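You operate a simulated robot arm through the tools that you are given. There is no shell and no other tool.

You run a simulated robot arm. Do the job below in one go: nothing can be reset, and whatever is moved stays where it is left.

Task
Gauge the yellow stack under the height dial and set the orange slider to its height.
Fine: leave the foot down on it.

The check looks at the end state, three seconds after you hand in, the way a careful person would. Anything else that was tipped, shoved, dropped, spilled or broken makes it a failure.

Robot
A 7-joint arm with a fingered hand, fixed in place. Base frame: the origin is at the foot of the arm, x ahead of it, y to its left, z up. Readings come in cm, degrees, newtons and seconds.
Its first joint turns from -166.0 to 166.0 degrees. Payload 4 kg.
The tool frame sits at the grasp point between the pads (the TCP): z along the fingers, y along the line on which they close. The tips reach 3 cm beyond it. The gripper opens to 10.4 cm. The gripper's body begins 3.5 cm behind the TCP. The gripper is a hand of 4 fingers: y runs from the thumb to the fingers, the wrist lies at [-1.5, -11.3, -19] in the tool frame, and closing takes about 1.5 s.
Orientation is that of the tool frame in the base frame, as a unit quaternion [x, y, z, w]. With the fingers straight down and the wrist toward the robot, the tool's x, y and z point along [0, 1, 0], [1, 0, 0] and [0, 0, -1] of the base frame.

Tools
- The arm moves only by the tool play_rows. Its argument "commands" is a list of rows, each a list of 7 numbers: the shift along the tool's x, y, z in cm, then the turn, a rotation vector about the tool's x, y, z in degrees, then the finger opening in cm, from 0 to 10.4. In form: [[dx, dy, dz, rx, ry, rz, hand], ...]. A call has 1 to 20 rows; each row is the pose to reach, as a shift and turn from the pose commanded when the call began, along the tool's axes at that moment. Rows are played at 5 a second. More than 5 cm and 8.6 degrees between two rows, or a gripper value outside its range, and nothing of the call is played. A pose out of reach is approached as far as the arm can. The call stops where the force on the tool passes 90 N (or 10 N more than at its start, if that is more) or the arm is blocked; 0.2 s more then pass. The fingers move at their own pace (about 15.3 cm/s each) and stop on an object; they squeeze with about 21 N. The grip force told is the motor's: it shows also when the fingers shut on nothing. Time passes only in rows, and 0.2 s behind the last, so rows that repeat a pose let the fingers close. It gives the time, the measured TCP pose, the force on the tool (base axes), the opening and the grip force at its end, in the units of the frame above (readings bear some noise), with the torque about the TCP (base axes, N m) and any sound that the robot's microphone picked up.
- Cameras (640 x 400 px; columns grow to the right, rows downward): "scene" is fixed at [21.98, 49.85, 146.95]; the picture's right is [-0.32, -0.95, 0.00], its down [-0.52, 0.17, -0.84] and it looks along [0.79, -0.27, -0.54] (base axes); focal length 320 px, centre (320, 200). "wrist" rides on the gripper at [6.1, -9.2, -13] in the tool frame; the picture's right is [-0.81, 0.28, -0.52], its down [-0.53, -0.71, 0.46] and it looks along [-0.24, 0.64, 0.72] (tool axes); focal length 275 px, centre (320, 200). There is no depth. A picture from a camera that has moved, and an enlarged one, comes with that camera's place and axes in the base frame and with its lens.
- grab_frame(camera): a new picture of that camera. It takes no simulated time.
- hand_shape(shape): the hand has 4 fingers and takes this shape, open, in about a second: jaw (thumb against the fingers, like two jaws); tri (thumb and two fingers); tip (a fingertip pinch); poke (one finger out to press); point (the index stretched); flat (the hand flat); cup (the hand cupped); fist (a fist). The gripper value then closes the fingers along that shape, each until it touches; the sizes above hold for jaw. It gives what a move gives, with no picture.
- close_up(camera, box): a new picture of the part [left, top, right, bottom] of that camera's present view, enlarged. It takes no simulated time.
- close_job(): hands the job in; it is judged then, once.

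Places have to be worked out from the pictures, the camera data and where the tool is seen. Open the gripper and draw the arm clear of the work before you hand the job in, unless the task says otherwise.

The tools are called after ">>>" as a command line: name --pt "numbers of a row" for each row, then --argument value for the rest, lists and objects as JSON in quotes. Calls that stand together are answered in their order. play_rows: Moves the arm, as the interface text tells. Its arguments: {"type":"object","properties":{"commands":{"type":"array","items":{"type":"array","items":{"type":"number"}}}},"required":["commands"]} The other tools are called the same way: hand_shape (shape) gives the hand a shape; grab_frame (camera) takes a picture; close_up (camera, box) takes an enlarged picture of a part of a camera's view; close_job () hands the job in.

At the start:

```text
time: 0.0
position: [53.54, 20.4, 128.96]
ee_rot: [0.707, 0.707, 0.001, 0.0]
contact_force: [0.5, 0.7, -0.2]
wrist_torque: [0.03, -0.04, -0.02]
gripper_width: 10.37
grip_force: 0.0
shape: jaw
```

scene: 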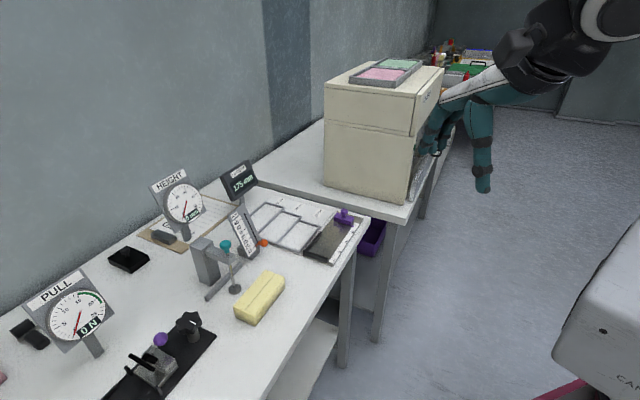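
wrist: 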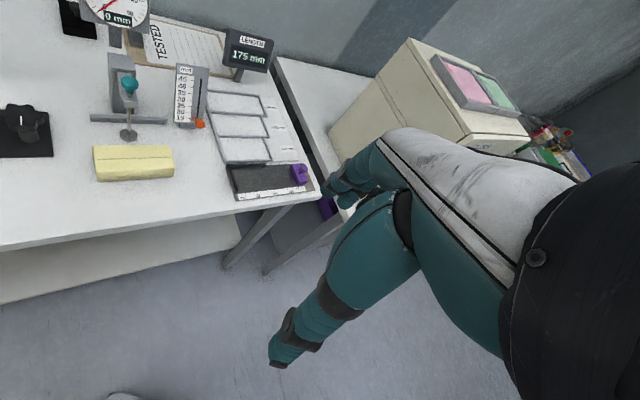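

I'll look closer at the height gauge, the yellow block and the slider scale before moving anything.

>>> close_up --camera "scene" --box '[130, 150, 370, 330]'

>>> close_up --camera "wrist" --box '[60, 0, 320, 200]'

>>> close_up --camera "scene" --box '[190, 200, 290, 300]'

```text
2.22 times, centred on (250, 240) of scene
camera zoom: at [21.98, 49.85, 146.95], right [-0.32, -0.95, 0.0], down [-0.52, 0.17, -0.84], along [0.79, -0.27, -0.54], focal length 711 px, centre (476, 111)
```

zoom: 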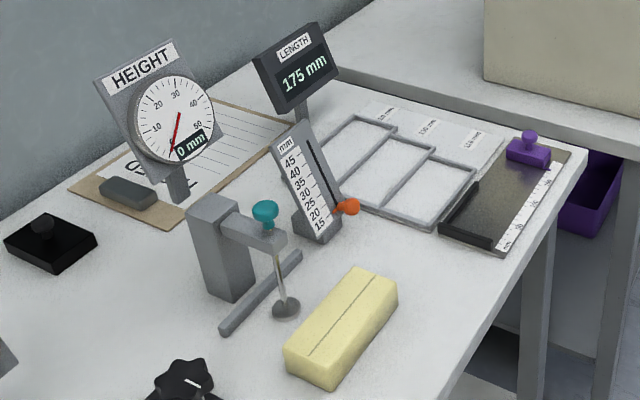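

```text
2.00 times, centred on (190, 100) of wrist
camera zoom: at [44.41, 26.49, 141.83], right [0.28, -0.81, 0.52], down [-0.71, -0.53, -0.46], along [0.64, -0.24, -0.72], focal length 551 px, centre (580, 400)
```

zoom: 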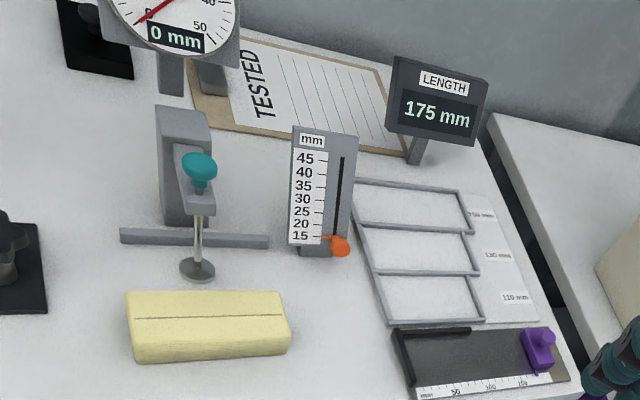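

```text
4.00 times, centred on (240, 250) of scene
camera zoom: at [21.98, 49.85, 146.95], right [-0.32, -0.95, 0.0], down [-0.52, 0.17, -0.84], along [0.79, -0.27, -0.54], focal length 1279 px, centre (640, 0)
```

zoom: 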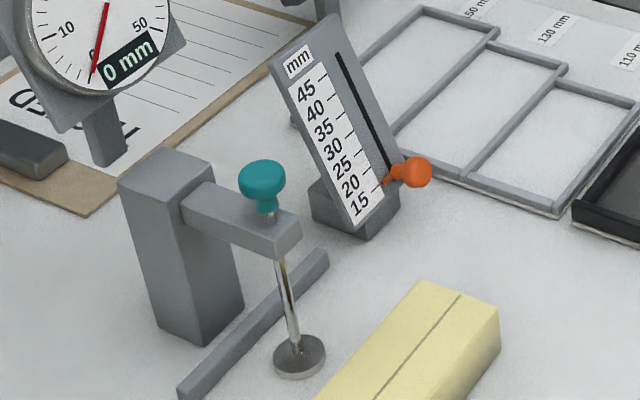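

The foot stands at about (79.7, 52.3, 86) and its teal knob at about (80, 52.3, 99.6). The stack lies square in front of it, with the bench turned about 45°. I'll move to a hover in front of the gauge, yawed 45°, to look closer.

>>> play_rows --pt "2 1.1 1 0 0 -4.5 10.4" --pt "4 2.2 2 0 0 -9 10.4" --pt "6 3.3 4 0 0 -13.5 10.4" --pt "8 4.4 6 0 0 -18 10.4" --pt "10 5.5 8 0 0 -22.5 10.4" --pt "12 6.6 9 0 0 -27 10.4" --pt "14 7.7 10 0 0 -31.5 10.4" --pt "16 8.8 11 0 0 -36 10.4" --pt "18 9.9 12 0 0 -40.5 10.4" --pt "19.6 11 13 0 0 -45 10.4" --pt "19.6 11 13 0 0 -45 10.4"

>>> grab_frame --camera "wrist"

>>> grab_frame --camera "scene"

```text
time: 2.4
position: [64.69, 39.99, 115.67]
ee_rot: [0.382, 0.924, 0.0, -0.001]
contact_force: [-0.2, 0.0, 0.1]
wrist_torque: [0.02, 0.0, 0.03]
gripper_width: 10.37
grip_force: 0.0
shape: jaw
```

```text
taken
camera wrist: at [53.87, 37.81, 128.64], right [0.77, -0.38, 0.52], down [-0.13, -0.88, -0.46], along [0.63, 0.28, -0.72], focal length 275 px, centre (320, 200)
```

wrist: 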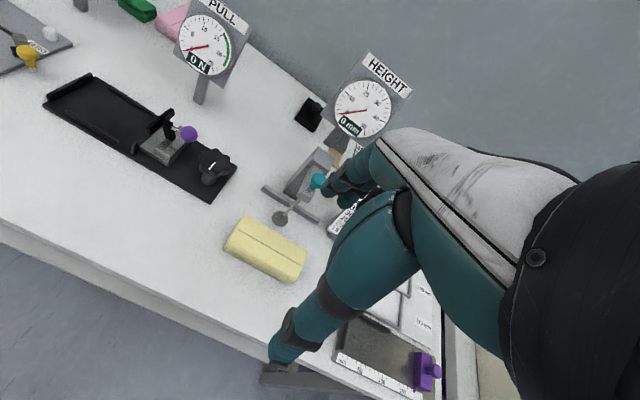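

```text
taken
```

scene: 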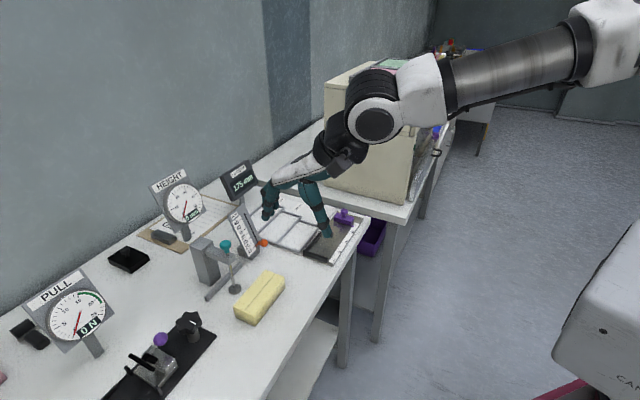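

The hand's thumb is toward the robot and the fingers face the gauge. I'll enlarge the gauge, stack and scale in both views.

>>> close_up --camera "wrist" --box '[200, 120, 360, 300]'

>>> close_up --camera "wrist" --box '[220, 80, 480, 400]'

>>> close_up --camera "scene" --box '[180, 210, 300, 330]'

>>> close_up --camera "scene" --box '[220, 150, 360, 270]'

```text
2.22 times, centred on (280, 210) of wrist
camera zoom: at [53.87, 37.81, 128.64], right [0.77, -0.38, 0.52], down [-0.13, -0.88, -0.46], along [0.63, 0.28, -0.72], focal length 612 px, centre (409, 178)
```

zoom: 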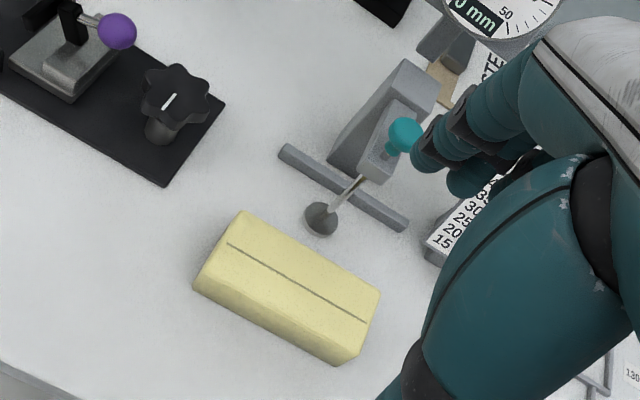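

```text
1.25 times, centred on (350, 240) of wrist
camera zoom: at [53.87, 37.81, 128.64], right [0.77, -0.38, 0.52], down [-0.13, -0.88, -0.46], along [0.63, 0.28, -0.72], focal length 344 px, centre (282, 150)
```

zoom: 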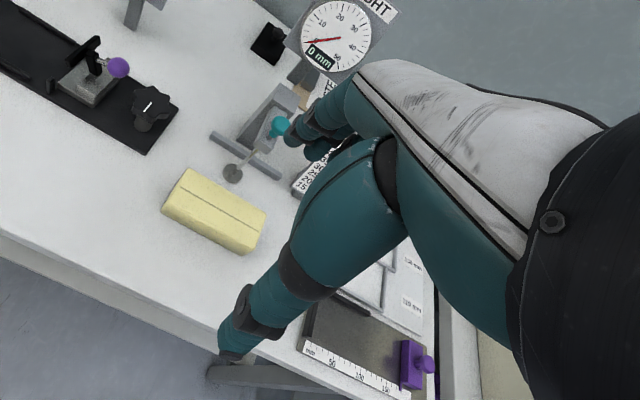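

```text
3.33 times, centred on (240, 270) of scene
camera zoom: at [21.98, 49.85, 146.95], right [-0.32, -0.95, 0.0], down [-0.52, 0.17, -0.84], along [0.79, -0.27, -0.54], focal length 1066 px, centre (587, -33)
```

zoom: 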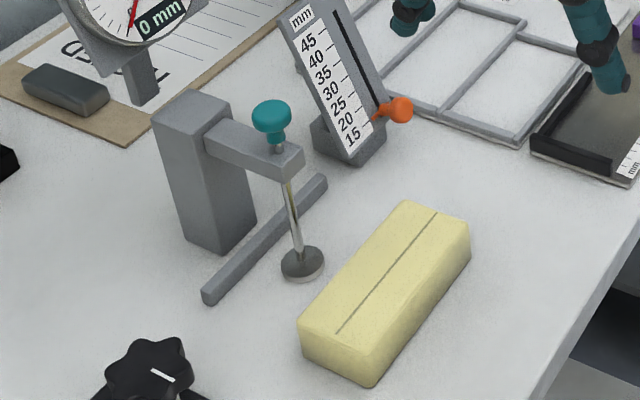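

```text
3.33 times, centred on (290, 210) of scene
camera zoom: at [21.98, 49.85, 146.95], right [-0.32, -0.95, 0.0], down [-0.52, 0.17, -0.84], along [0.79, -0.27, -0.54], focal length 1066 px, centre (420, 167)
```

zoom: 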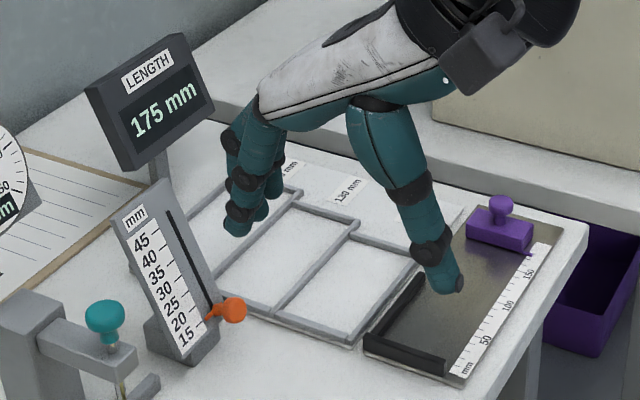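

I'll zoom further on the gauge head and on the scale to find the knob clearance and the tick geometry.

>>> close_up --camera "scene" --box '[185, 232, 249, 272]'

>>> close_up --camera "scene" --box '[218, 205, 282, 265]'

>>> close_up --camera "wrist" --box '[255, 140, 345, 230]'

>>> close_up --camera "scene" --box '[145, 165, 215, 235]'

```text
10.00 times, centred on (217, 252) of scene
camera zoom: at [21.98, 49.85, 146.95], right [-0.32, -0.95, 0.0], down [-0.52, 0.17, -0.84], along [0.79, -0.27, -0.54], focal length 3198 px, centre (1350, -320)
```

zoom: 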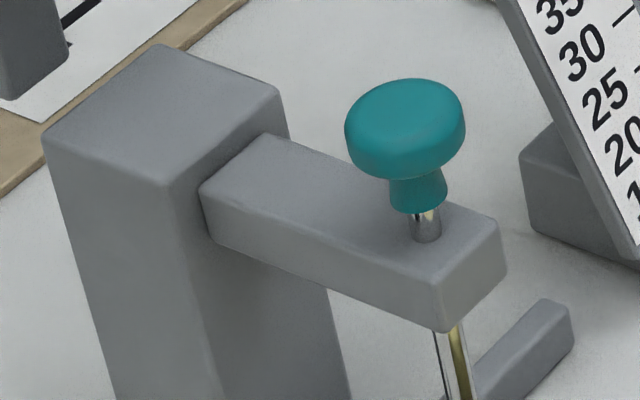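

```text
6.67 times, centred on (250, 235) of scene
camera zoom: at [21.98, 49.85, 146.95], right [-0.32, -0.95, 0.0], down [-0.52, 0.17, -0.84], along [0.79, -0.27, -0.54], focal length 2132 px, centre (787, -33)
```

zoom: 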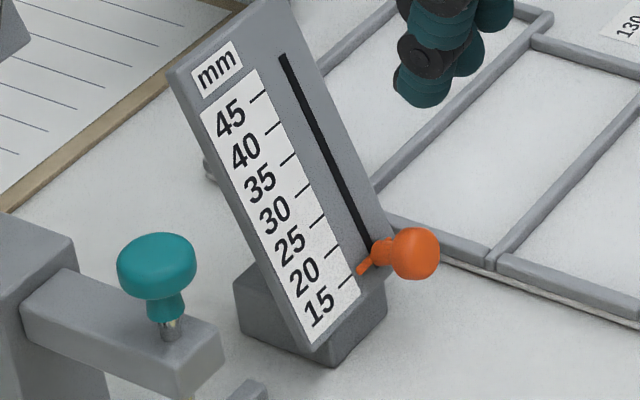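

```text
4.44 times, centred on (300, 185) of wrist
camera zoom: at [53.87, 37.81, 128.64], right [0.77, -0.38, 0.52], down [-0.13, -0.88, -0.46], along [0.63, 0.28, -0.72], focal length 1224 px, centre (409, 267)
```

zoom: 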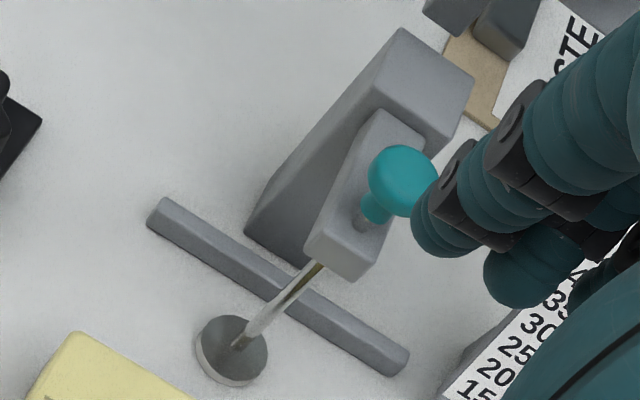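

```text
5.71 times, centred on (180, 200) of scene
camera zoom: at [21.98, 49.85, 146.95], right [-0.32, -0.95, 0.0], down [-0.52, 0.17, -0.84], along [0.79, -0.27, -0.54], focal length 1828 px, centre (1120, 200)
```

zoom: 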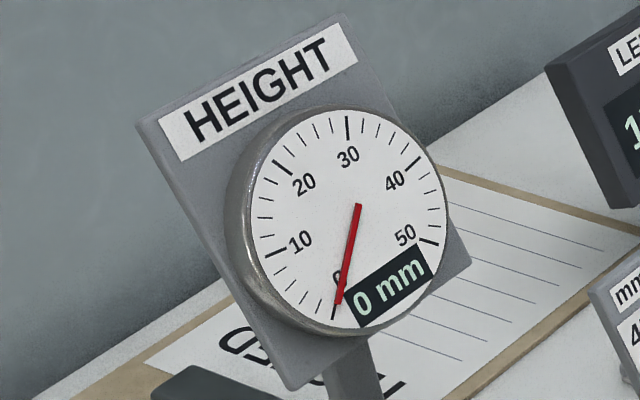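

The knob head centre triangulates to about (79.9, 52.3, 99.9), with the gauge arm's top about 3 cm lower. The dial panel stands about 9 cm behind the knob. I'll narrow the hand to 5 cm and move to a hover above the knob.

>>> play_rows --pt "0 0 0 0 0 0 5" --pt "-0.4 3.3 0.5 0 0 0 5" --pt "-0.8 6.6 1.5 0 0 0 5" --pt "-1.2 10 3 0 0 0 5" --pt "-1.5 13.5 4.5 0 0 0 5" --pt "-1.8 16.5 6 0 0 0 5" --pt "-2.1 18.5 7 0 0 0 5" --pt "-2.1 19.5 7.5 0 0 0 5" --pt "-2.1 19.5 7.5 0 0 0 5"

>>> close_up --camera "scene" --box '[130, 140, 330, 310]'

>>> grab_frame --camera "wrist"

```text
time: 4.4
position: [80.01, 52.28, 108.47]
ee_rot: [0.383, 0.924, 0.001, 0.0]
contact_force: [0.4, 0.1, 0.7]
wrist_torque: [0.0, 0.02, 0.03]
gripper_width: 5.01
grip_force: 0.1
shape: jaw
```

```text
2.35 times, centred on (230, 225) of scene
camera zoom: at [21.98, 49.85, 146.95], right [-0.32, -0.95, 0.0], down [-0.52, 0.17, -0.84], along [0.79, -0.27, -0.54], focal length 753 px, centre (532, 141)
```

zoom: 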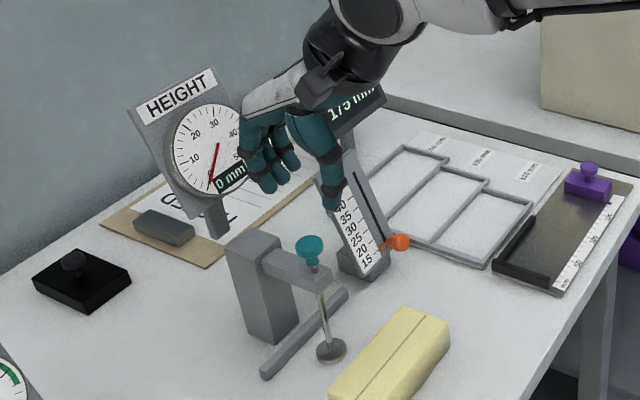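

```text
taken
camera wrist: at [69.21, 50.16, 121.32], right [0.77, -0.38, 0.52], down [-0.13, -0.88, -0.46], along [0.63, 0.28, -0.72], focal length 275 px, centre (320, 200)
```

wrist: 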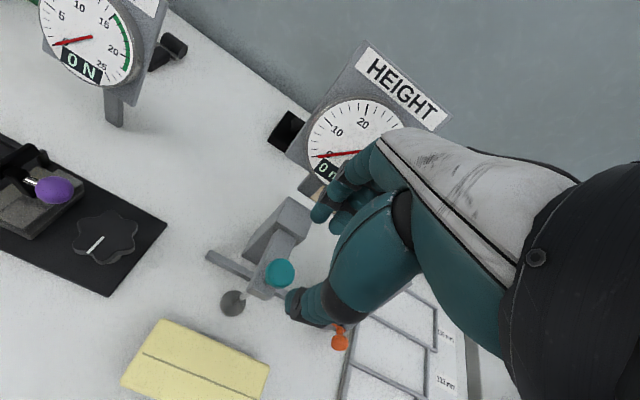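

The knob sits at about x=0, y=+0.4 cm in the tool frame, almost directly below the TCP. I'll descend so the fingertips end just below the knob head, about 1.3 cm above the gauge arm.

>>> play_rows --pt "0 0.1 1.5 0 0 0 5" --pt "0 0.2 3 0 0 0 5" --pt "0 0.3 4.2 0 0 0 5" --pt "0 0.3 5.2 0 0 0 5" --pt "0 0.3 5.8 0 0 0 5" --pt "0 0.3 5.8 0 0 0 5"

>>> close_up --camera "scene" --box '[170, 190, 290, 290]'

>>> close_up --camera "wrist" --box '[200, 150, 420, 350]'

```text
time: 5.8
position: [80.04, 52.58, 102.53]
ee_rot: [0.383, 0.924, 0.0, 0.0]
contact_force: [0.6, 0.4, -0.2]
wrist_torque: [0.01, 0.01, 0.0]
gripper_width: 5.05
grip_force: 0.1
shape: jaw
```

```text
4.00 times, centred on (230, 240) of scene
camera zoom: at [21.98, 49.85, 146.95], right [-0.32, -0.95, 0.0], down [-0.52, 0.17, -0.84], along [0.79, -0.27, -0.54], focal length 1279 px, centre (680, 40)
```

zoom: 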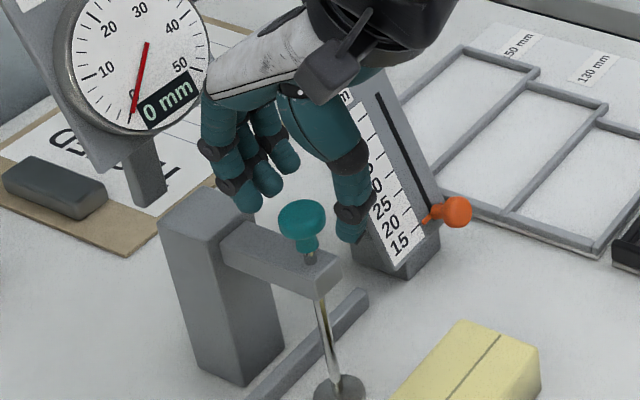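

```text
2.00 times, centred on (310, 250) of wrist
camera zoom: at [69.24, 50.38, 115.52], right [0.77, -0.38, 0.52], down [-0.13, -0.88, -0.46], along [0.63, 0.28, -0.72], focal length 551 px, centre (340, 100)
```

zoom: 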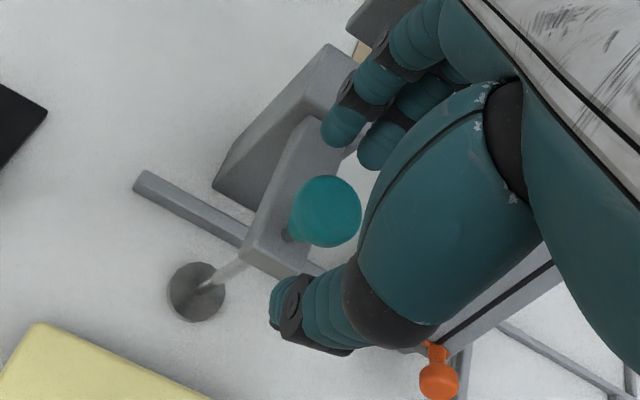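

In both views the knob is midway between the thumb and index tips, and the tips are about level with the head's centre. I'll go down another 1.2 cm, then close on the knob.

>>> play_rows --pt "0 0 0.6 0 0 0 5" --pt "0 0 1.2 0 0 0 5" --pt "0 0 1.2 0 0 0 4" --pt "0 0 1.2 0 0 0 3" --pt "0 0 1.2 0 0 0 2" --pt "0 0 1.2 0 0 0 1" --pt "0 0 1.2 0 0 0 0.5" --pt "0 0 1.2 0 0 0 0.5"

>>> close_up --camera "scene" --box '[170, 190, 290, 290]'

>>> close_up --camera "wrist" --box '[200, 150, 420, 350]'

```text
time: 7.6
position: [79.9, 52.67, 101.36]
ee_rot: [0.382, 0.924, 0.0, 0.0]
contact_force: [0.1, 4.7, -0.1]
wrist_torque: [0.22, -0.09, 0.04]
gripper_width: 1.79
grip_force: 20.1
shape: jaw
```

```text
4.00 times, centred on (230, 240) of scene
camera zoom: at [21.98, 49.85, 146.95], right [-0.32, -0.95, 0.0], down [-0.52, 0.17, -0.84], along [0.79, -0.27, -0.54], focal length 1279 px, centre (680, 40)
```

zoom: 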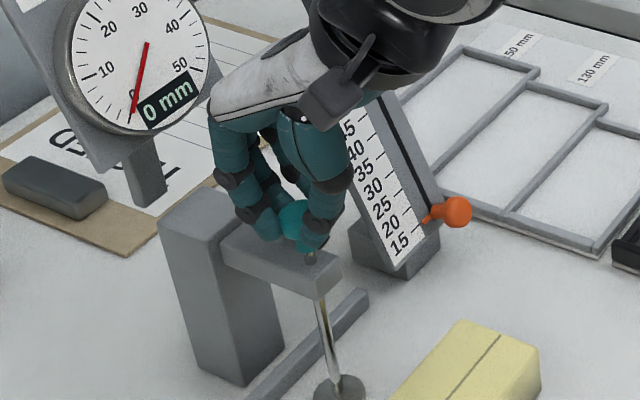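

```text
2.00 times, centred on (310, 250) of wrist
camera zoom: at [69.15, 50.44, 114.23], right [0.77, -0.38, 0.52], down [-0.13, -0.88, -0.46], along [0.63, 0.28, -0.73], focal length 551 px, centre (340, 100)
```

zoom: 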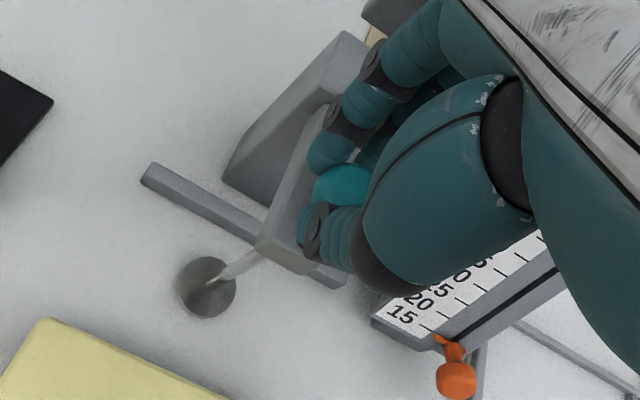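

The knob is gripped at 20 N between thumb and fingers. I'll lift straight up slowly to about 5.8 cm and watch the force.

>>> play_rows --pt "0 0 -0.5 0 0 0 0.5" --pt "0 0 -1 0 0 0 0.5" --pt "0 0 -1.5 0 0 0 0.5" --pt "0 0 -2 0 0 0 0.5"

>>> close_up --camera "scene" --box '[140, 170, 280, 310]'

```text
time: 8.6
position: [79.93, 52.54, 103.3]
ee_rot: [0.381, 0.924, 0.0, 0.0]
contact_force: [-4.4, 6.1, -1.3]
wrist_torque: [0.18, 0.06, 0.01]
gripper_width: 1.76
grip_force: 21.2
shape: jaw
```

```text
2.86 times, centred on (210, 240) of scene
camera zoom: at [21.98, 49.85, 146.95], right [-0.32, -0.95, 0.0], down [-0.52, 0.17, -0.84], along [0.79, -0.27, -0.54], focal length 914 px, centre (634, 86)
```

zoom: 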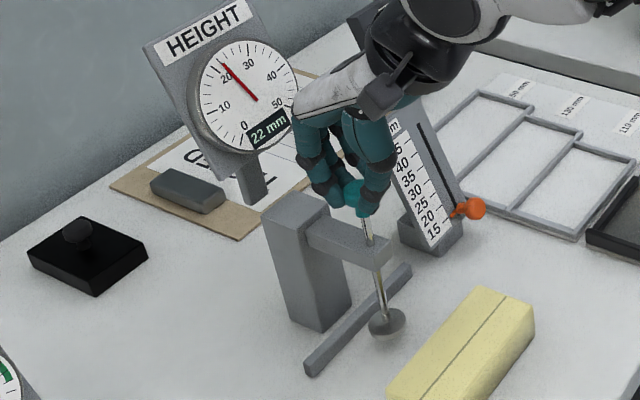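

The dial follows and reads 22 mm, with little resistance. I'll keep lifting in small steps.

>>> play_rows --pt "0 0 -0.5 0 0 0 0.5" --pt "0 0 -1 0 0 0 0.5" --pt "0 0 -1.5 0 0 0 0.5" --pt "0 0 -2 0 0 0 0.5" --pt "0 0 -2.5 0 0 0 0.5"

>>> close_up --camera "scene" --box '[140, 170, 280, 310]'

```text
time: 9.8
position: [80.15, 52.51, 105.86]
ee_rot: [0.382, 0.924, 0.0, -0.001]
contact_force: [-9.8, 7.2, -1.9]
wrist_torque: [0.15, 0.19, 0.08]
gripper_width: 1.71
grip_force: 21.3
shape: jaw
```

```text
2.86 times, centred on (210, 240) of scene
camera zoom: at [21.98, 49.85, 146.95], right [-0.32, -0.95, 0.0], down [-0.52, 0.17, -0.84], along [0.79, -0.27, -0.54], focal length 914 px, centre (634, 86)
```

zoom: 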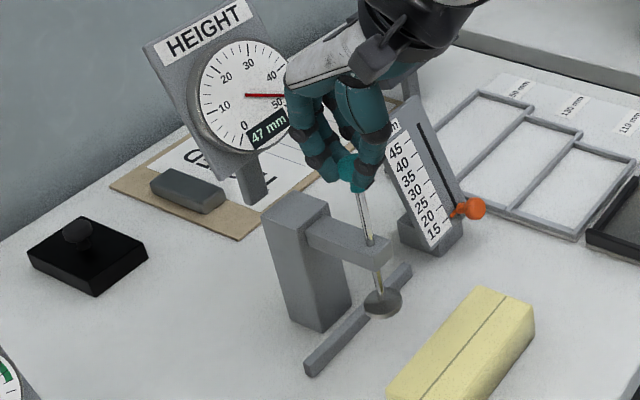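

The gauge reads 47 mm, with a side load of about 12 N along the tool's x. I'll nudge slightly to relieve it, then open the hand to see whether the plunger holds.

>>> play_rows --pt "0.1 0 -0.1 0 0 0 0.5" --pt "0.2 0 -0.2 0 0 0 0.5" --pt "0.2 0 -0.2 0 0 0 0.5"

```text
time: 10.6
position: [80.03, 52.58, 106.03]
ee_rot: [0.381, 0.924, 0.0, 0.001]
contact_force: [-2.0, 3.6, 0.3]
wrist_torque: [0.12, 0.01, 0.04]
gripper_width: 1.74
grip_force: 20.9
shape: jaw
```

The side load dropped to a few newtons. Now I'll open the hand gradually to 5 cm without moving the arm.

>>> play_rows --pt "0 0 0 0 0 0 2.2" --pt "0 0 0 0 0 0 3" --pt "0 0 0 0 0 0 4" --pt "0 0 0 0 0 0 5" --pt "0 0 0 0 0 0 5"

>>> close_up --camera "scene" --box '[140, 170, 280, 310]'

```text
time: 11.8
position: [79.79, 52.65, 106.05]
ee_rot: [0.382, 0.924, 0.0, 0.0]
contact_force: [0.6, 0.6, -0.6]
wrist_torque: [0.0, -0.01, 0.04]
gripper_width: 4.95
grip_force: 0.0
shape: jaw
```

```text
2.86 times, centred on (210, 240) of scene
camera zoom: at [21.98, 49.85, 146.95], right [-0.32, -0.95, 0.0], down [-0.52, 0.17, -0.84], along [0.79, -0.27, -0.54], focal length 914 px, centre (634, 86)
```

zoom: 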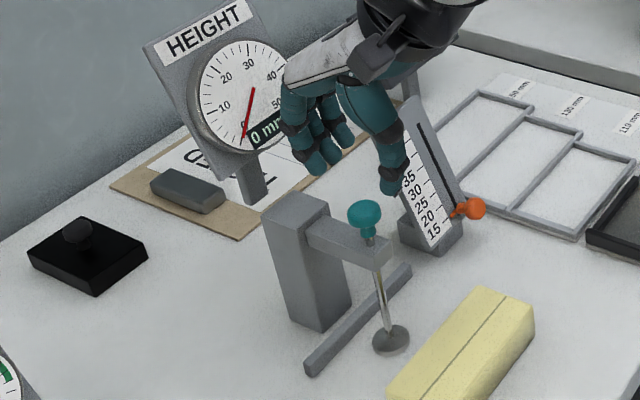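

The plunger dropped back to 0 when released, so it doesn't hold at 47 mm. It may park at the top of its travel, so I'll re-grip the knob and lift it higher in small steps.

>>> play_rows --pt "0 0 1.2 0 0 0 5" --pt "0 0 2.4 0 0 0 5" --pt "0 0 3.6 0 0 0 5" --pt "0 0 4.7 0 0 0 5" --pt "0 0 4.7 0 0 0 3.5" --pt "0 0 4.7 0 0 0 2" --pt "0 0 4.7 0 0 0 0.5" --pt "0 0 4.7 0 0 0 0.5"

>>> close_up --camera "scene" --box '[170, 190, 290, 290]'

```text
time: 13.6
position: [79.96, 52.69, 101.23]
ee_rot: [0.382, 0.924, 0.001, 0.0]
contact_force: [0.6, 9.1, 1.4]
wrist_torque: [0.28, -0.11, 0.1]
gripper_width: 1.64
grip_force: 21.2
shape: jaw
```

```text
4.00 times, centred on (230, 240) of scene
camera zoom: at [21.98, 49.85, 146.95], right [-0.32, -0.95, 0.0], down [-0.52, 0.17, -0.84], along [0.79, -0.27, -0.54], focal length 1279 px, centre (680, 40)
```

zoom: 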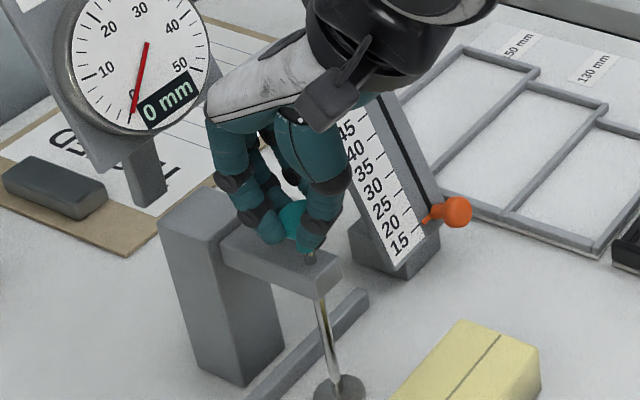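

The knob is gripped again. I'll lift 5 cm first and check the load.

>>> play_rows --pt "0 -0.1 -0.5 0 0 0 0.5" --pt "0 -0.2 -1 0 0 0 0.5" --pt "0 -0.2 -1.5 0 0 0 0.5" --pt "0 -0.2 -2 0 0 0 0.5" --pt "0 -0.2 -2.5 0 0 0 0.5" --pt "0 -0.2 -3 0 0 0 0.5" --pt "0 -0.2 -3.5 0 0 0 0.5" --pt "0 -0.2 -4 0 0 0 0.5" --pt "0 -0.2 -4.5 0 0 0 0.5" --pt "0 -0.2 -5 0 0 0 0.5"

>>> close_up --camera "scene" --box '[140, 170, 280, 310]'

```text
time: 15.8
position: [79.58, 52.6, 106.27]
ee_rot: [0.383, 0.924, 0.0, 0.0]
contact_force: [3.0, 18.6, -0.5]
wrist_torque: [0.44, -0.21, 0.19]
gripper_width: 1.72
grip_force: 21.4
shape: jaw
```

```text
2.86 times, centred on (210, 240) of scene
camera zoom: at [21.98, 49.85, 146.95], right [-0.32, -0.95, 0.0], down [-0.52, 0.17, -0.84], along [0.79, -0.27, -0.54], focal length 914 px, centre (634, 86)
```

zoom: 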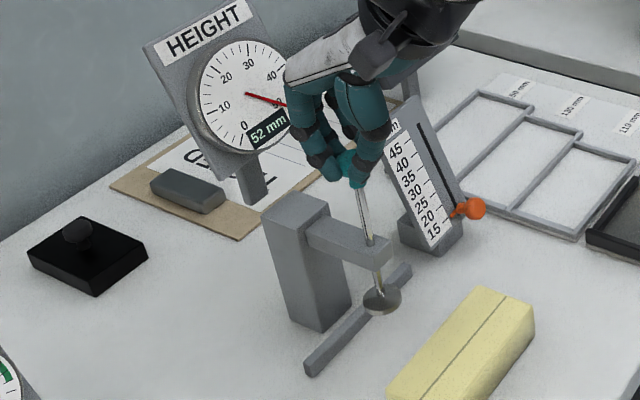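

The gauge reads 52 mm, but my y-shift raised the side load. I'll shift back (+y, slightly +x) and lift in further small steps to find the end of travel.

>>> play_rows --pt "0.05 0.15 0 0 0 0 0.5" --pt "0.1 0.35 -0.2 0 0 0 0.5" --pt "0.15 0.4 -0.5 0 0 0 0.5" --pt "0.15 0.4 -0.8 0 0 0 0.5"

>>> close_up --camera "scene" --box '[140, 170, 280, 310]'

```text
time: 16.8
position: [79.89, 52.83, 106.96]
ee_rot: [0.383, 0.924, -0.002, -0.001]
contact_force: [-4.6, 4.7, -6.6]
wrist_torque: [0.11, 0.1, 0.11]
gripper_width: 1.64
grip_force: 21.0
shape: jaw
```

```text
2.86 times, centred on (210, 240) of scene
camera zoom: at [21.98, 49.85, 146.95], right [-0.32, -0.95, 0.0], down [-0.52, 0.17, -0.84], along [0.79, -0.27, -0.54], focal length 914 px, centre (634, 86)
```

zoom: 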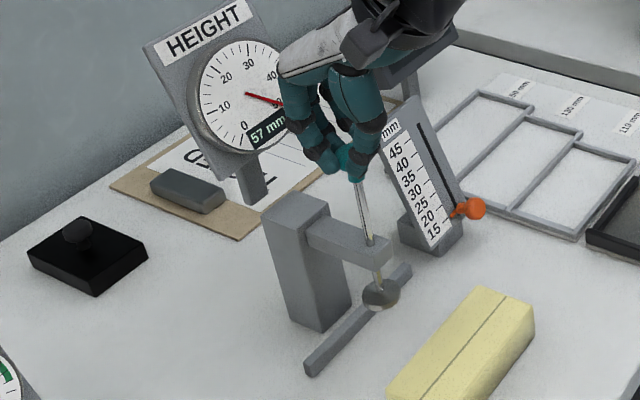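

The gauge reads 57 mm with a downward pull of 6.6 N, so it may be nearing its stop. One more small lift to check for a catch.

>>> play_rows --pt "0 0 -0.2 0 0 0 0.5" --pt "0 0 -0.4 0 0 0 0.5" --pt "0 0 -0.6 0 0 0 0.5" --pt "0 0 -0.6 0 0 0 0.5"

>>> close_up --camera "scene" --box '[140, 170, 280, 310]'

```text
time: 17.8
position: [80.18, 52.72, 107.83]
ee_rot: [0.383, 0.924, 0.001, 0.001]
contact_force: [6.6, 4.6, 1.2]
wrist_torque: [0.16, -0.18, 0.07]
gripper_width: 1.52
grip_force: 21.4
shape: jaw
```

```text
2.86 times, centred on (210, 240) of scene
camera zoom: at [21.98, 49.85, 146.95], right [-0.32, -0.95, 0.0], down [-0.52, 0.17, -0.84], along [0.79, -0.27, -0.54], focal length 914 px, centre (634, 86)
```

zoom: 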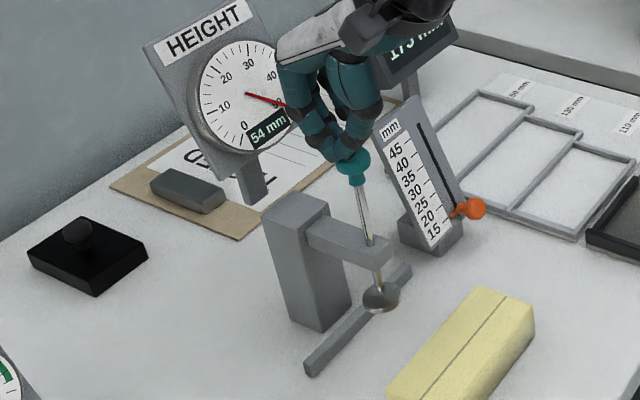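

The travel ends at about 57 mm and the fingers have slipped up the head, with the gauge now at 54 mm. I'll open quickly with one row and look at once, to see whether it holds and how fast it falls.

>>> play_rows --pt "0 0 0 0 0 0 5"

>>> close_up --camera "scene" --box '[140, 170, 280, 310]'

```text
time: 18.2
position: [79.83, 52.71, 107.74]
ee_rot: [0.383, 0.924, -0.001, 0.0]
contact_force: [0.5, -0.1, -0.1]
wrist_torque: [-0.01, 0.02, -0.02]
gripper_width: 4.88
grip_force: 0.1
shape: jaw
```

```text
2.86 times, centred on (210, 240) of scene
camera zoom: at [21.98, 49.85, 146.95], right [-0.32, -0.95, 0.0], down [-0.52, 0.17, -0.84], along [0.79, -0.27, -0.54], focal length 914 px, centre (634, 86)
```

zoom: 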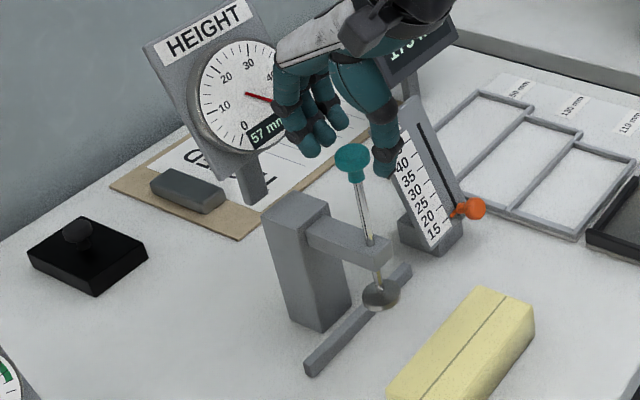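

After release it sits at 57 mm, so it seems to park at the top of its travel. I'll wait a second by backing the hand straight up, then check that it stays.

>>> play_rows --pt "0 0 -1 0 0 0 5" --pt "0 0 -2 0 0 0 5" --pt "0 0 -3.5 0 0 0 5" --pt "0 0 -5 0 0 0 5" --pt "0 0 -6 0 0 0 5" --pt "0 0 -6 0 0 0 5"

>>> close_up --camera "scene" --box '[140, 150, 300, 330]'

>>> grab_frame --camera "wrist"

```text
time: 19.6
position: [79.86, 52.73, 113.76]
ee_rot: [0.383, 0.924, -0.001, 0.0]
contact_force: [-0.1, 0.4, 0.1]
wrist_torque: [-0.02, 0.03, 0.07]
gripper_width: 4.95
grip_force: 0.1
shape: jaw
```

```text
2.22 times, centred on (220, 240) of scene
camera zoom: at [21.98, 49.85, 146.95], right [-0.32, -0.95, 0.0], down [-0.52, 0.17, -0.84], along [0.79, -0.27, -0.54], focal length 711 px, centre (542, 111)
```

zoom: 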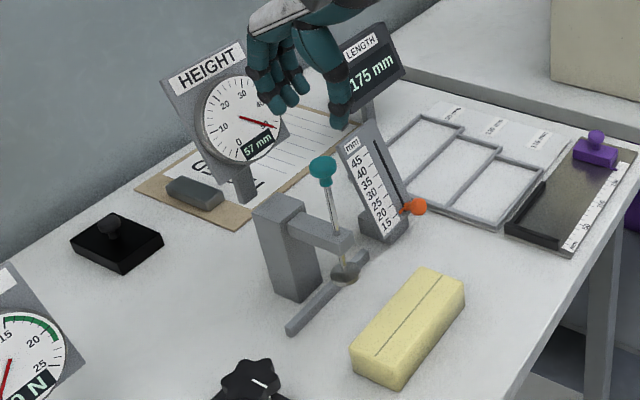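

```text
taken
camera wrist: at [69.13, 50.61, 126.74], right [0.77, -0.38, 0.52], down [-0.13, -0.88, -0.46], along [0.63, 0.28, -0.72], focal length 275 px, centre (320, 200)
```

wrist: 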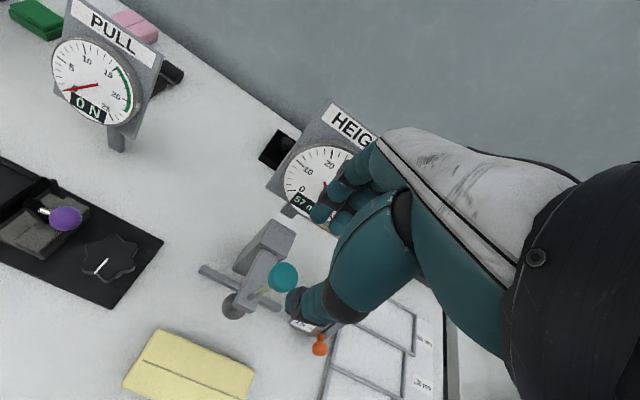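

The plunger stays parked at 57 mm with the hand away, which gives plenty of clearance. I'll retreat toward the robot and yaw the hand so that thumb and index lie along the stack's long side, to push it squarely with two contact points.

>>> play_rows --pt "0 -2 -0.3 0 0 0 5" --pt "0 -4 -0.6 0 0 4 5" --pt "-0.1 -6 -1 0 0 10 5.5" --pt "-0.2 -8 -1 0 0 17 6" --pt "-0.3 -10 -1 0 0 24 6.5" --pt "-0.4 -12 -1 0 0 31 7" --pt "-0.5 -14 -1 0 0 38 7" --pt "-0.6 -16 -1 0 0 45 7" --pt "-0.7 -18 -1 0 0 52 7" --pt "-0.7 -19.5 -1 0 0 60 7" --pt "-0.7 -19.5 -1 0 0 68 7" --pt "-0.7 -19.5 -1 0 0 76 7" --pt "-0.7 -19.5 -1 0 0 83 7" --pt "-0.7 -19.5 -1 0 0 90 7" --pt "-0.7 -19.5 -1 0 0 90 7"

>>> grab_frame --camera "wrist"

>>> grab_frame --camera "scene"

```text
time: 22.8
position: [66.8, 38.47, 115.06]
ee_rot: [0.925, 0.38, 0.001, 0.0]
contact_force: [-0.1, 0.8, 0.1]
wrist_torque: [0.02, 0.04, 0.01]
gripper_width: 6.95
grip_force: 0.0
shape: jaw
```

```text
taken
camera wrist: at [64.69, 49.24, 127.91], right [-0.38, -0.77, 0.52], down [-0.88, 0.13, -0.46], along [0.28, -0.63, -0.73], focal length 275 px, centre (320, 200)
```

wrist: 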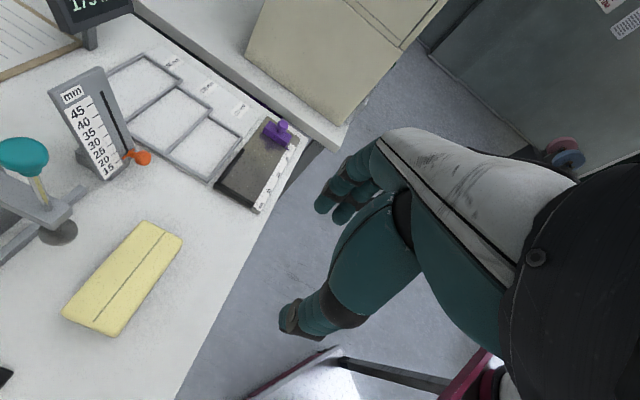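

```text
taken
```

scene: 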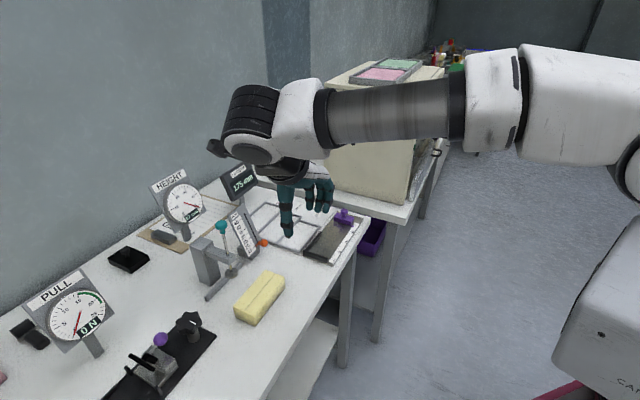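

The hand is now yawed along the bench. I'll take detailed views of the stack and gauge to refine the push line.

>>> close_up --camera "wrist" --box '[0, 130, 240, 350]'

>>> close_up --camera "scene" --box '[190, 230, 310, 340]'

```text
1.82 times, centred on (120, 240) of wrist
camera zoom: at [64.69, 49.24, 127.91], right [-0.38, -0.77, 0.52], down [-0.88, 0.13, -0.46], along [0.28, -0.63, -0.73], focal length 500 px, centre (684, 127)
```

zoom: 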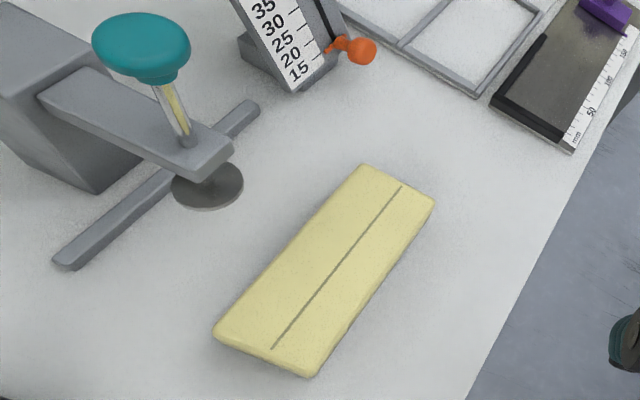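

```text
3.64 times, centred on (250, 285) of scene
camera zoom: at [21.98, 49.85, 146.95], right [-0.32, -0.95, 0.0], down [-0.52, 0.17, -0.84], along [0.79, -0.27, -0.54], focal length 1163 px, centre (574, -109)
```

zoom: 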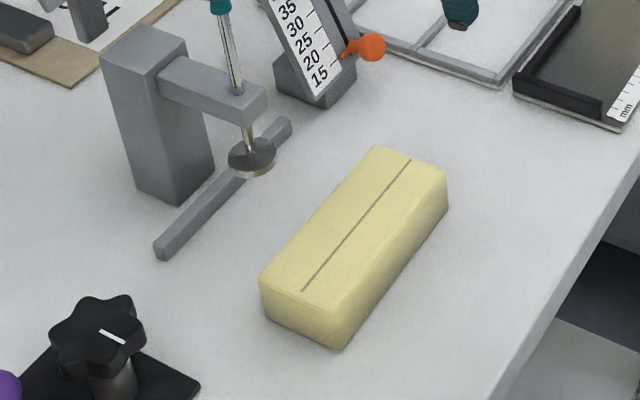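

The stack spans about e = 13.4 to 26.1 along the bench and n = 83.3 to 89.0 in depth, and is about 3 cm tall; the foot is at n ≈ 93.4. I'll descend in front of the stack with a 12° forward tilt, stopping at z ≈ 95 to check.

>>> play_rows --pt "1 0 2 0 2 0 7" --pt "2 -0.1 4.5 0 5 0 7" --pt "3 -0.2 7.5 0 8 0 7" --pt "4 -0.3 10.5 0 12 0 7" --pt "4.4 -0.3 13.5 0 12 0 7" --pt "4.4 -0.3 16.5 0 12 0 7" --pt "4.4 -0.3 19 0 12 0 7" --pt "4.4 -0.3 20.5 0 12 0 7" --pt "4.4 -0.3 20.5 0 12 0 7"

>>> grab_frame --camera "wrist"

>>> close_up --camera "scene" --box '[170, 190, 350, 350]'

```text
time: 25.0
position: [75.59, 36.52, 95.22]
ee_rot: [0.94, 0.322, 0.104, -0.04]
contact_force: [-1.0, 0.8, 0.1]
wrist_torque: [-0.03, -0.02, -0.01]
gripper_width: 6.97
grip_force: 0.1
shape: jaw
stopped in row 9: the arm was blocked; the commanded pose is now the measured one
```

```text
taken
camera wrist: at [72.49, 45.55, 109.25], right [-0.54, -0.77, 0.32], down [-0.77, 0.31, -0.56], along [0.33, -0.55, -0.77], focal length 275 px, centre (320, 200)
```

wrist: 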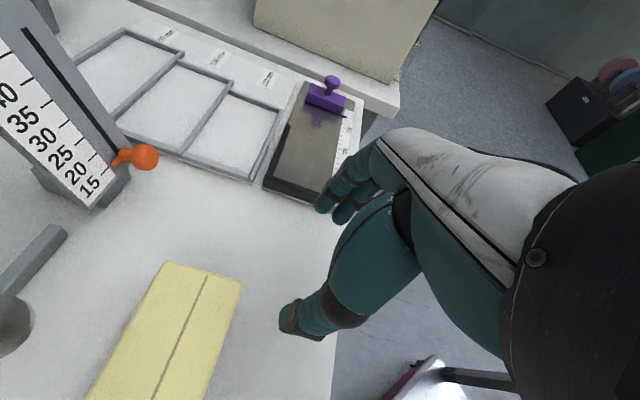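

```text
2.50 times, centred on (260, 270) of scene
camera zoom: at [21.98, 49.85, 146.95], right [-0.32, -0.95, 0.0], down [-0.52, 0.17, -0.84], along [0.79, -0.27, -0.54], focal length 800 px, centre (470, 25)
```

zoom: 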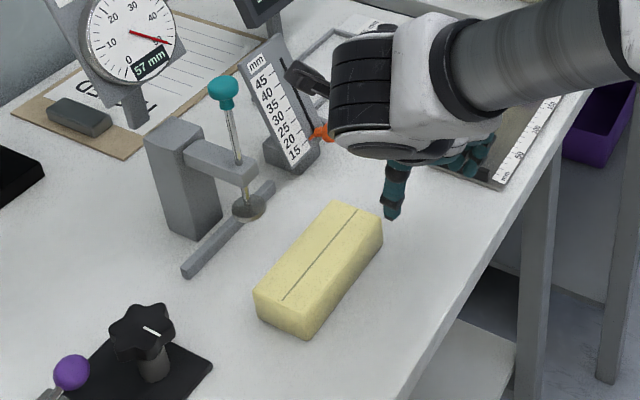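

The arm ran into a joint limit with this yaw: the TCP drifted to about (75.6, 36.5, 95.2), but nothing was touched. I'll go back up, remove the tilt, and use the natural yaw with a different pushing shape.

>>> play_rows --pt "0.5 0 -2.2 0 -2 0 7" --pt "1 0 -5 0 -5 0 7" --pt "1.7 0 -8 0 -8 0 7" --pt "2.4 0 -11.5 0 -11 0 7" --pt "3.2 0 -15 0 -12.8 0 7" --pt "4 0 -18 0 -12.8 0 7" --pt "4 0 -18 0 -12.8 0 7"

```text
time: 26.6
position: [75.04, 36.81, 113.13]
ee_rot: [0.944, 0.329, -0.003, -0.001]
contact_force: [0.3, 0.3, -0.7]
wrist_torque: [0.05, 0.02, 0.0]
gripper_width: 6.97
grip_force: 0.1
shape: jaw
```

The arm is free again. Next I'll yaw back to 45° and move to a hover in front of the stack, then try the "poke" shape for a single straight pushing finger.

>>> play_rows --pt "-0.5 -0.5 0 0 0 -7 7" --pt "-1 -1 0 0 0 -14 7" --pt "-1.5 -1.5 0 0 0 -21 7" --pt "-2 -2 0 0 0 -28 7" --pt "-2.5 -2.5 0 0 0 -35 7" --pt "-3 -3 0 0 0 -42 7" --pt "-3.5 -3.5 0 0 0 -49 7" --pt "-4 -4 0 0 0 -56 7" --pt "-4.4 -4.5 0 0 0 -63 7" --pt "-4.8 -5 0 0 0 -70 7" --pt "-5.2 -5.5 0 0 0 -77 7" --pt "-5.5 -6 0 0 0 -84 7" --pt "-5.9 -6.7 0 0 0 -90.5 7" --pt "-5.9 -6.7 0 0 0 -96.6 7" --pt "-5.9 -6.7 0 0 0 -96.6 7"

>>> hand_shape --shape "poke"

>>> grab_frame --camera "wrist"

>>> close_up --camera "scene" --box '[200, 110, 400, 290]'

```text
time: 29.8
position: [66.44, 38.43, 113.28]
ee_rot: [0.382, 0.924, -0.002, -0.004]
contact_force: [0.3, 0.5, -0.2]
wrist_torque: [-0.01, 0.01, -0.04]
gripper_width: 6.96
grip_force: 0.0
shape: jaw
```

```text
time: 30.7
position: [66.38, 38.53, 113.22]
ee_rot: [0.382, 0.924, -0.003, -0.004]
contact_force: [-0.1, 0.6, 0.7]
wrist_torque: [0.01, -0.01, -0.01]
gripper_width: 0.04
grip_force: 0.1
shape: poke
```

```text
taken
camera wrist: at [55.78, 36.31, 126.28], right [0.77, -0.38, 0.51], down [-0.13, -0.88, -0.45], along [0.62, 0.28, -0.73], focal length 275 px, centre (320, 200)
```

wrist: 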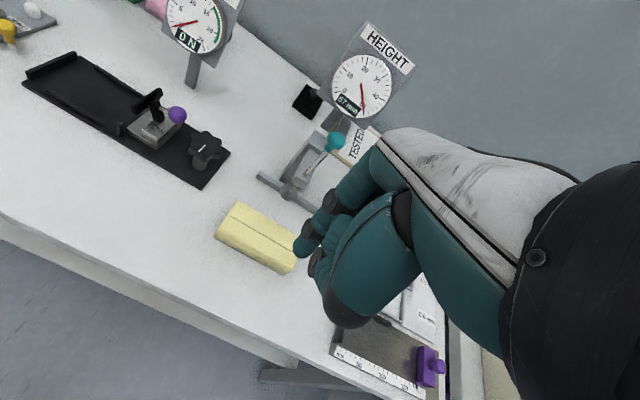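

```text
2.22 times, centred on (300, 200) of scene
camera zoom: at [21.98, 49.85, 146.95], right [-0.32, -0.95, 0.0], down [-0.52, 0.17, -0.84], along [0.79, -0.27, -0.54], focal length 711 px, centre (364, 200)
```

zoom: 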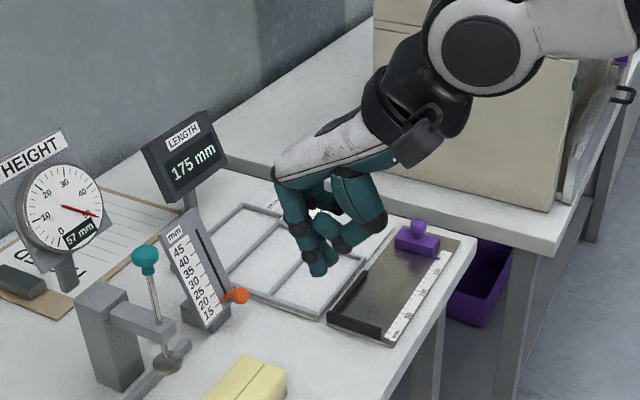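

In poke the index tip sits about 3 cm below the TCP, close to the tool axis. I'll tilt the hand 30° forward so the finger leads and the palm stays back, and come down in front of the stack to z ≈ 97.

>>> play_rows --pt "0 0.5 2 -5 0 0 0" --pt "0 1.3 4.5 -10 0 0 0" --pt "0 2.2 7.5 -15 0 0 0" --pt "0 3.2 10.5 -20 0 0 0" --pt "0 4 13 -25 0 0 0" --pt "0 4.8 15 -30 0 0 0" --pt "0 4.8 16.2 -30 0 0 0" --pt "0 4.8 16.2 -30 0 0 0"

>>> grab_frame --camera "wrist"

>>> close_up --camera "scene" --box '[170, 190, 350, 350]'

```text
time: 32.5
position: [69.63, 41.8, 96.99]
ee_rot: [0.371, 0.893, 0.237, 0.096]
contact_force: [0.5, -0.3, 0.3]
wrist_torque: [0.0, -0.02, 0.02]
gripper_width: 0.02
grip_force: 20.3
shape: jaw
```

```text
taken
camera wrist: at [55.16, 35.94, 103.69], right [0.56, -0.59, 0.58], down [0.1, -0.65, -0.75], along [0.82, 0.48, -0.31], focal length 275 px, centre (320, 200)
```

wrist: 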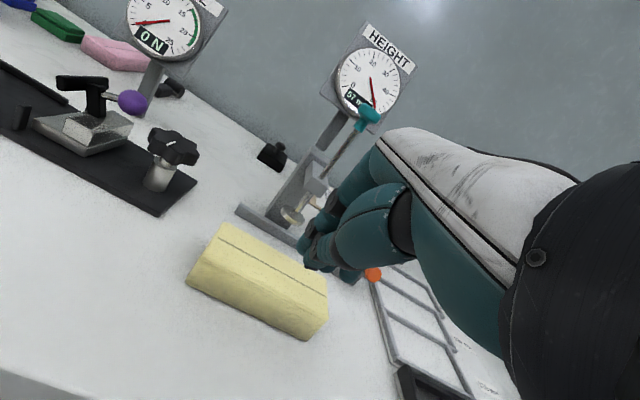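

```text
2.50 times, centred on (260, 270) of scene
camera zoom: at [21.98, 49.85, 146.95], right [-0.32, -0.95, 0.0], down [-0.52, 0.17, -0.84], along [0.79, -0.27, -0.54], focal length 800 px, centre (470, 25)
```

zoom: 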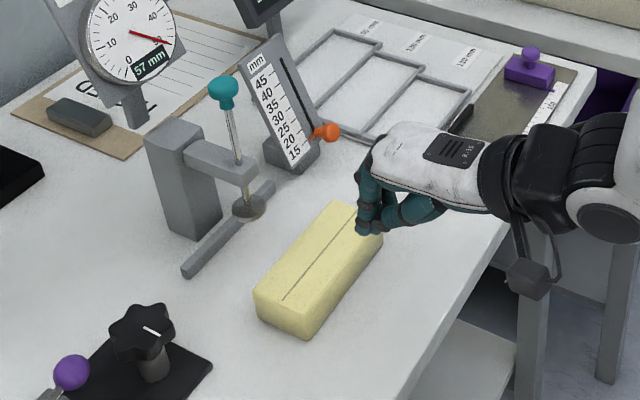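

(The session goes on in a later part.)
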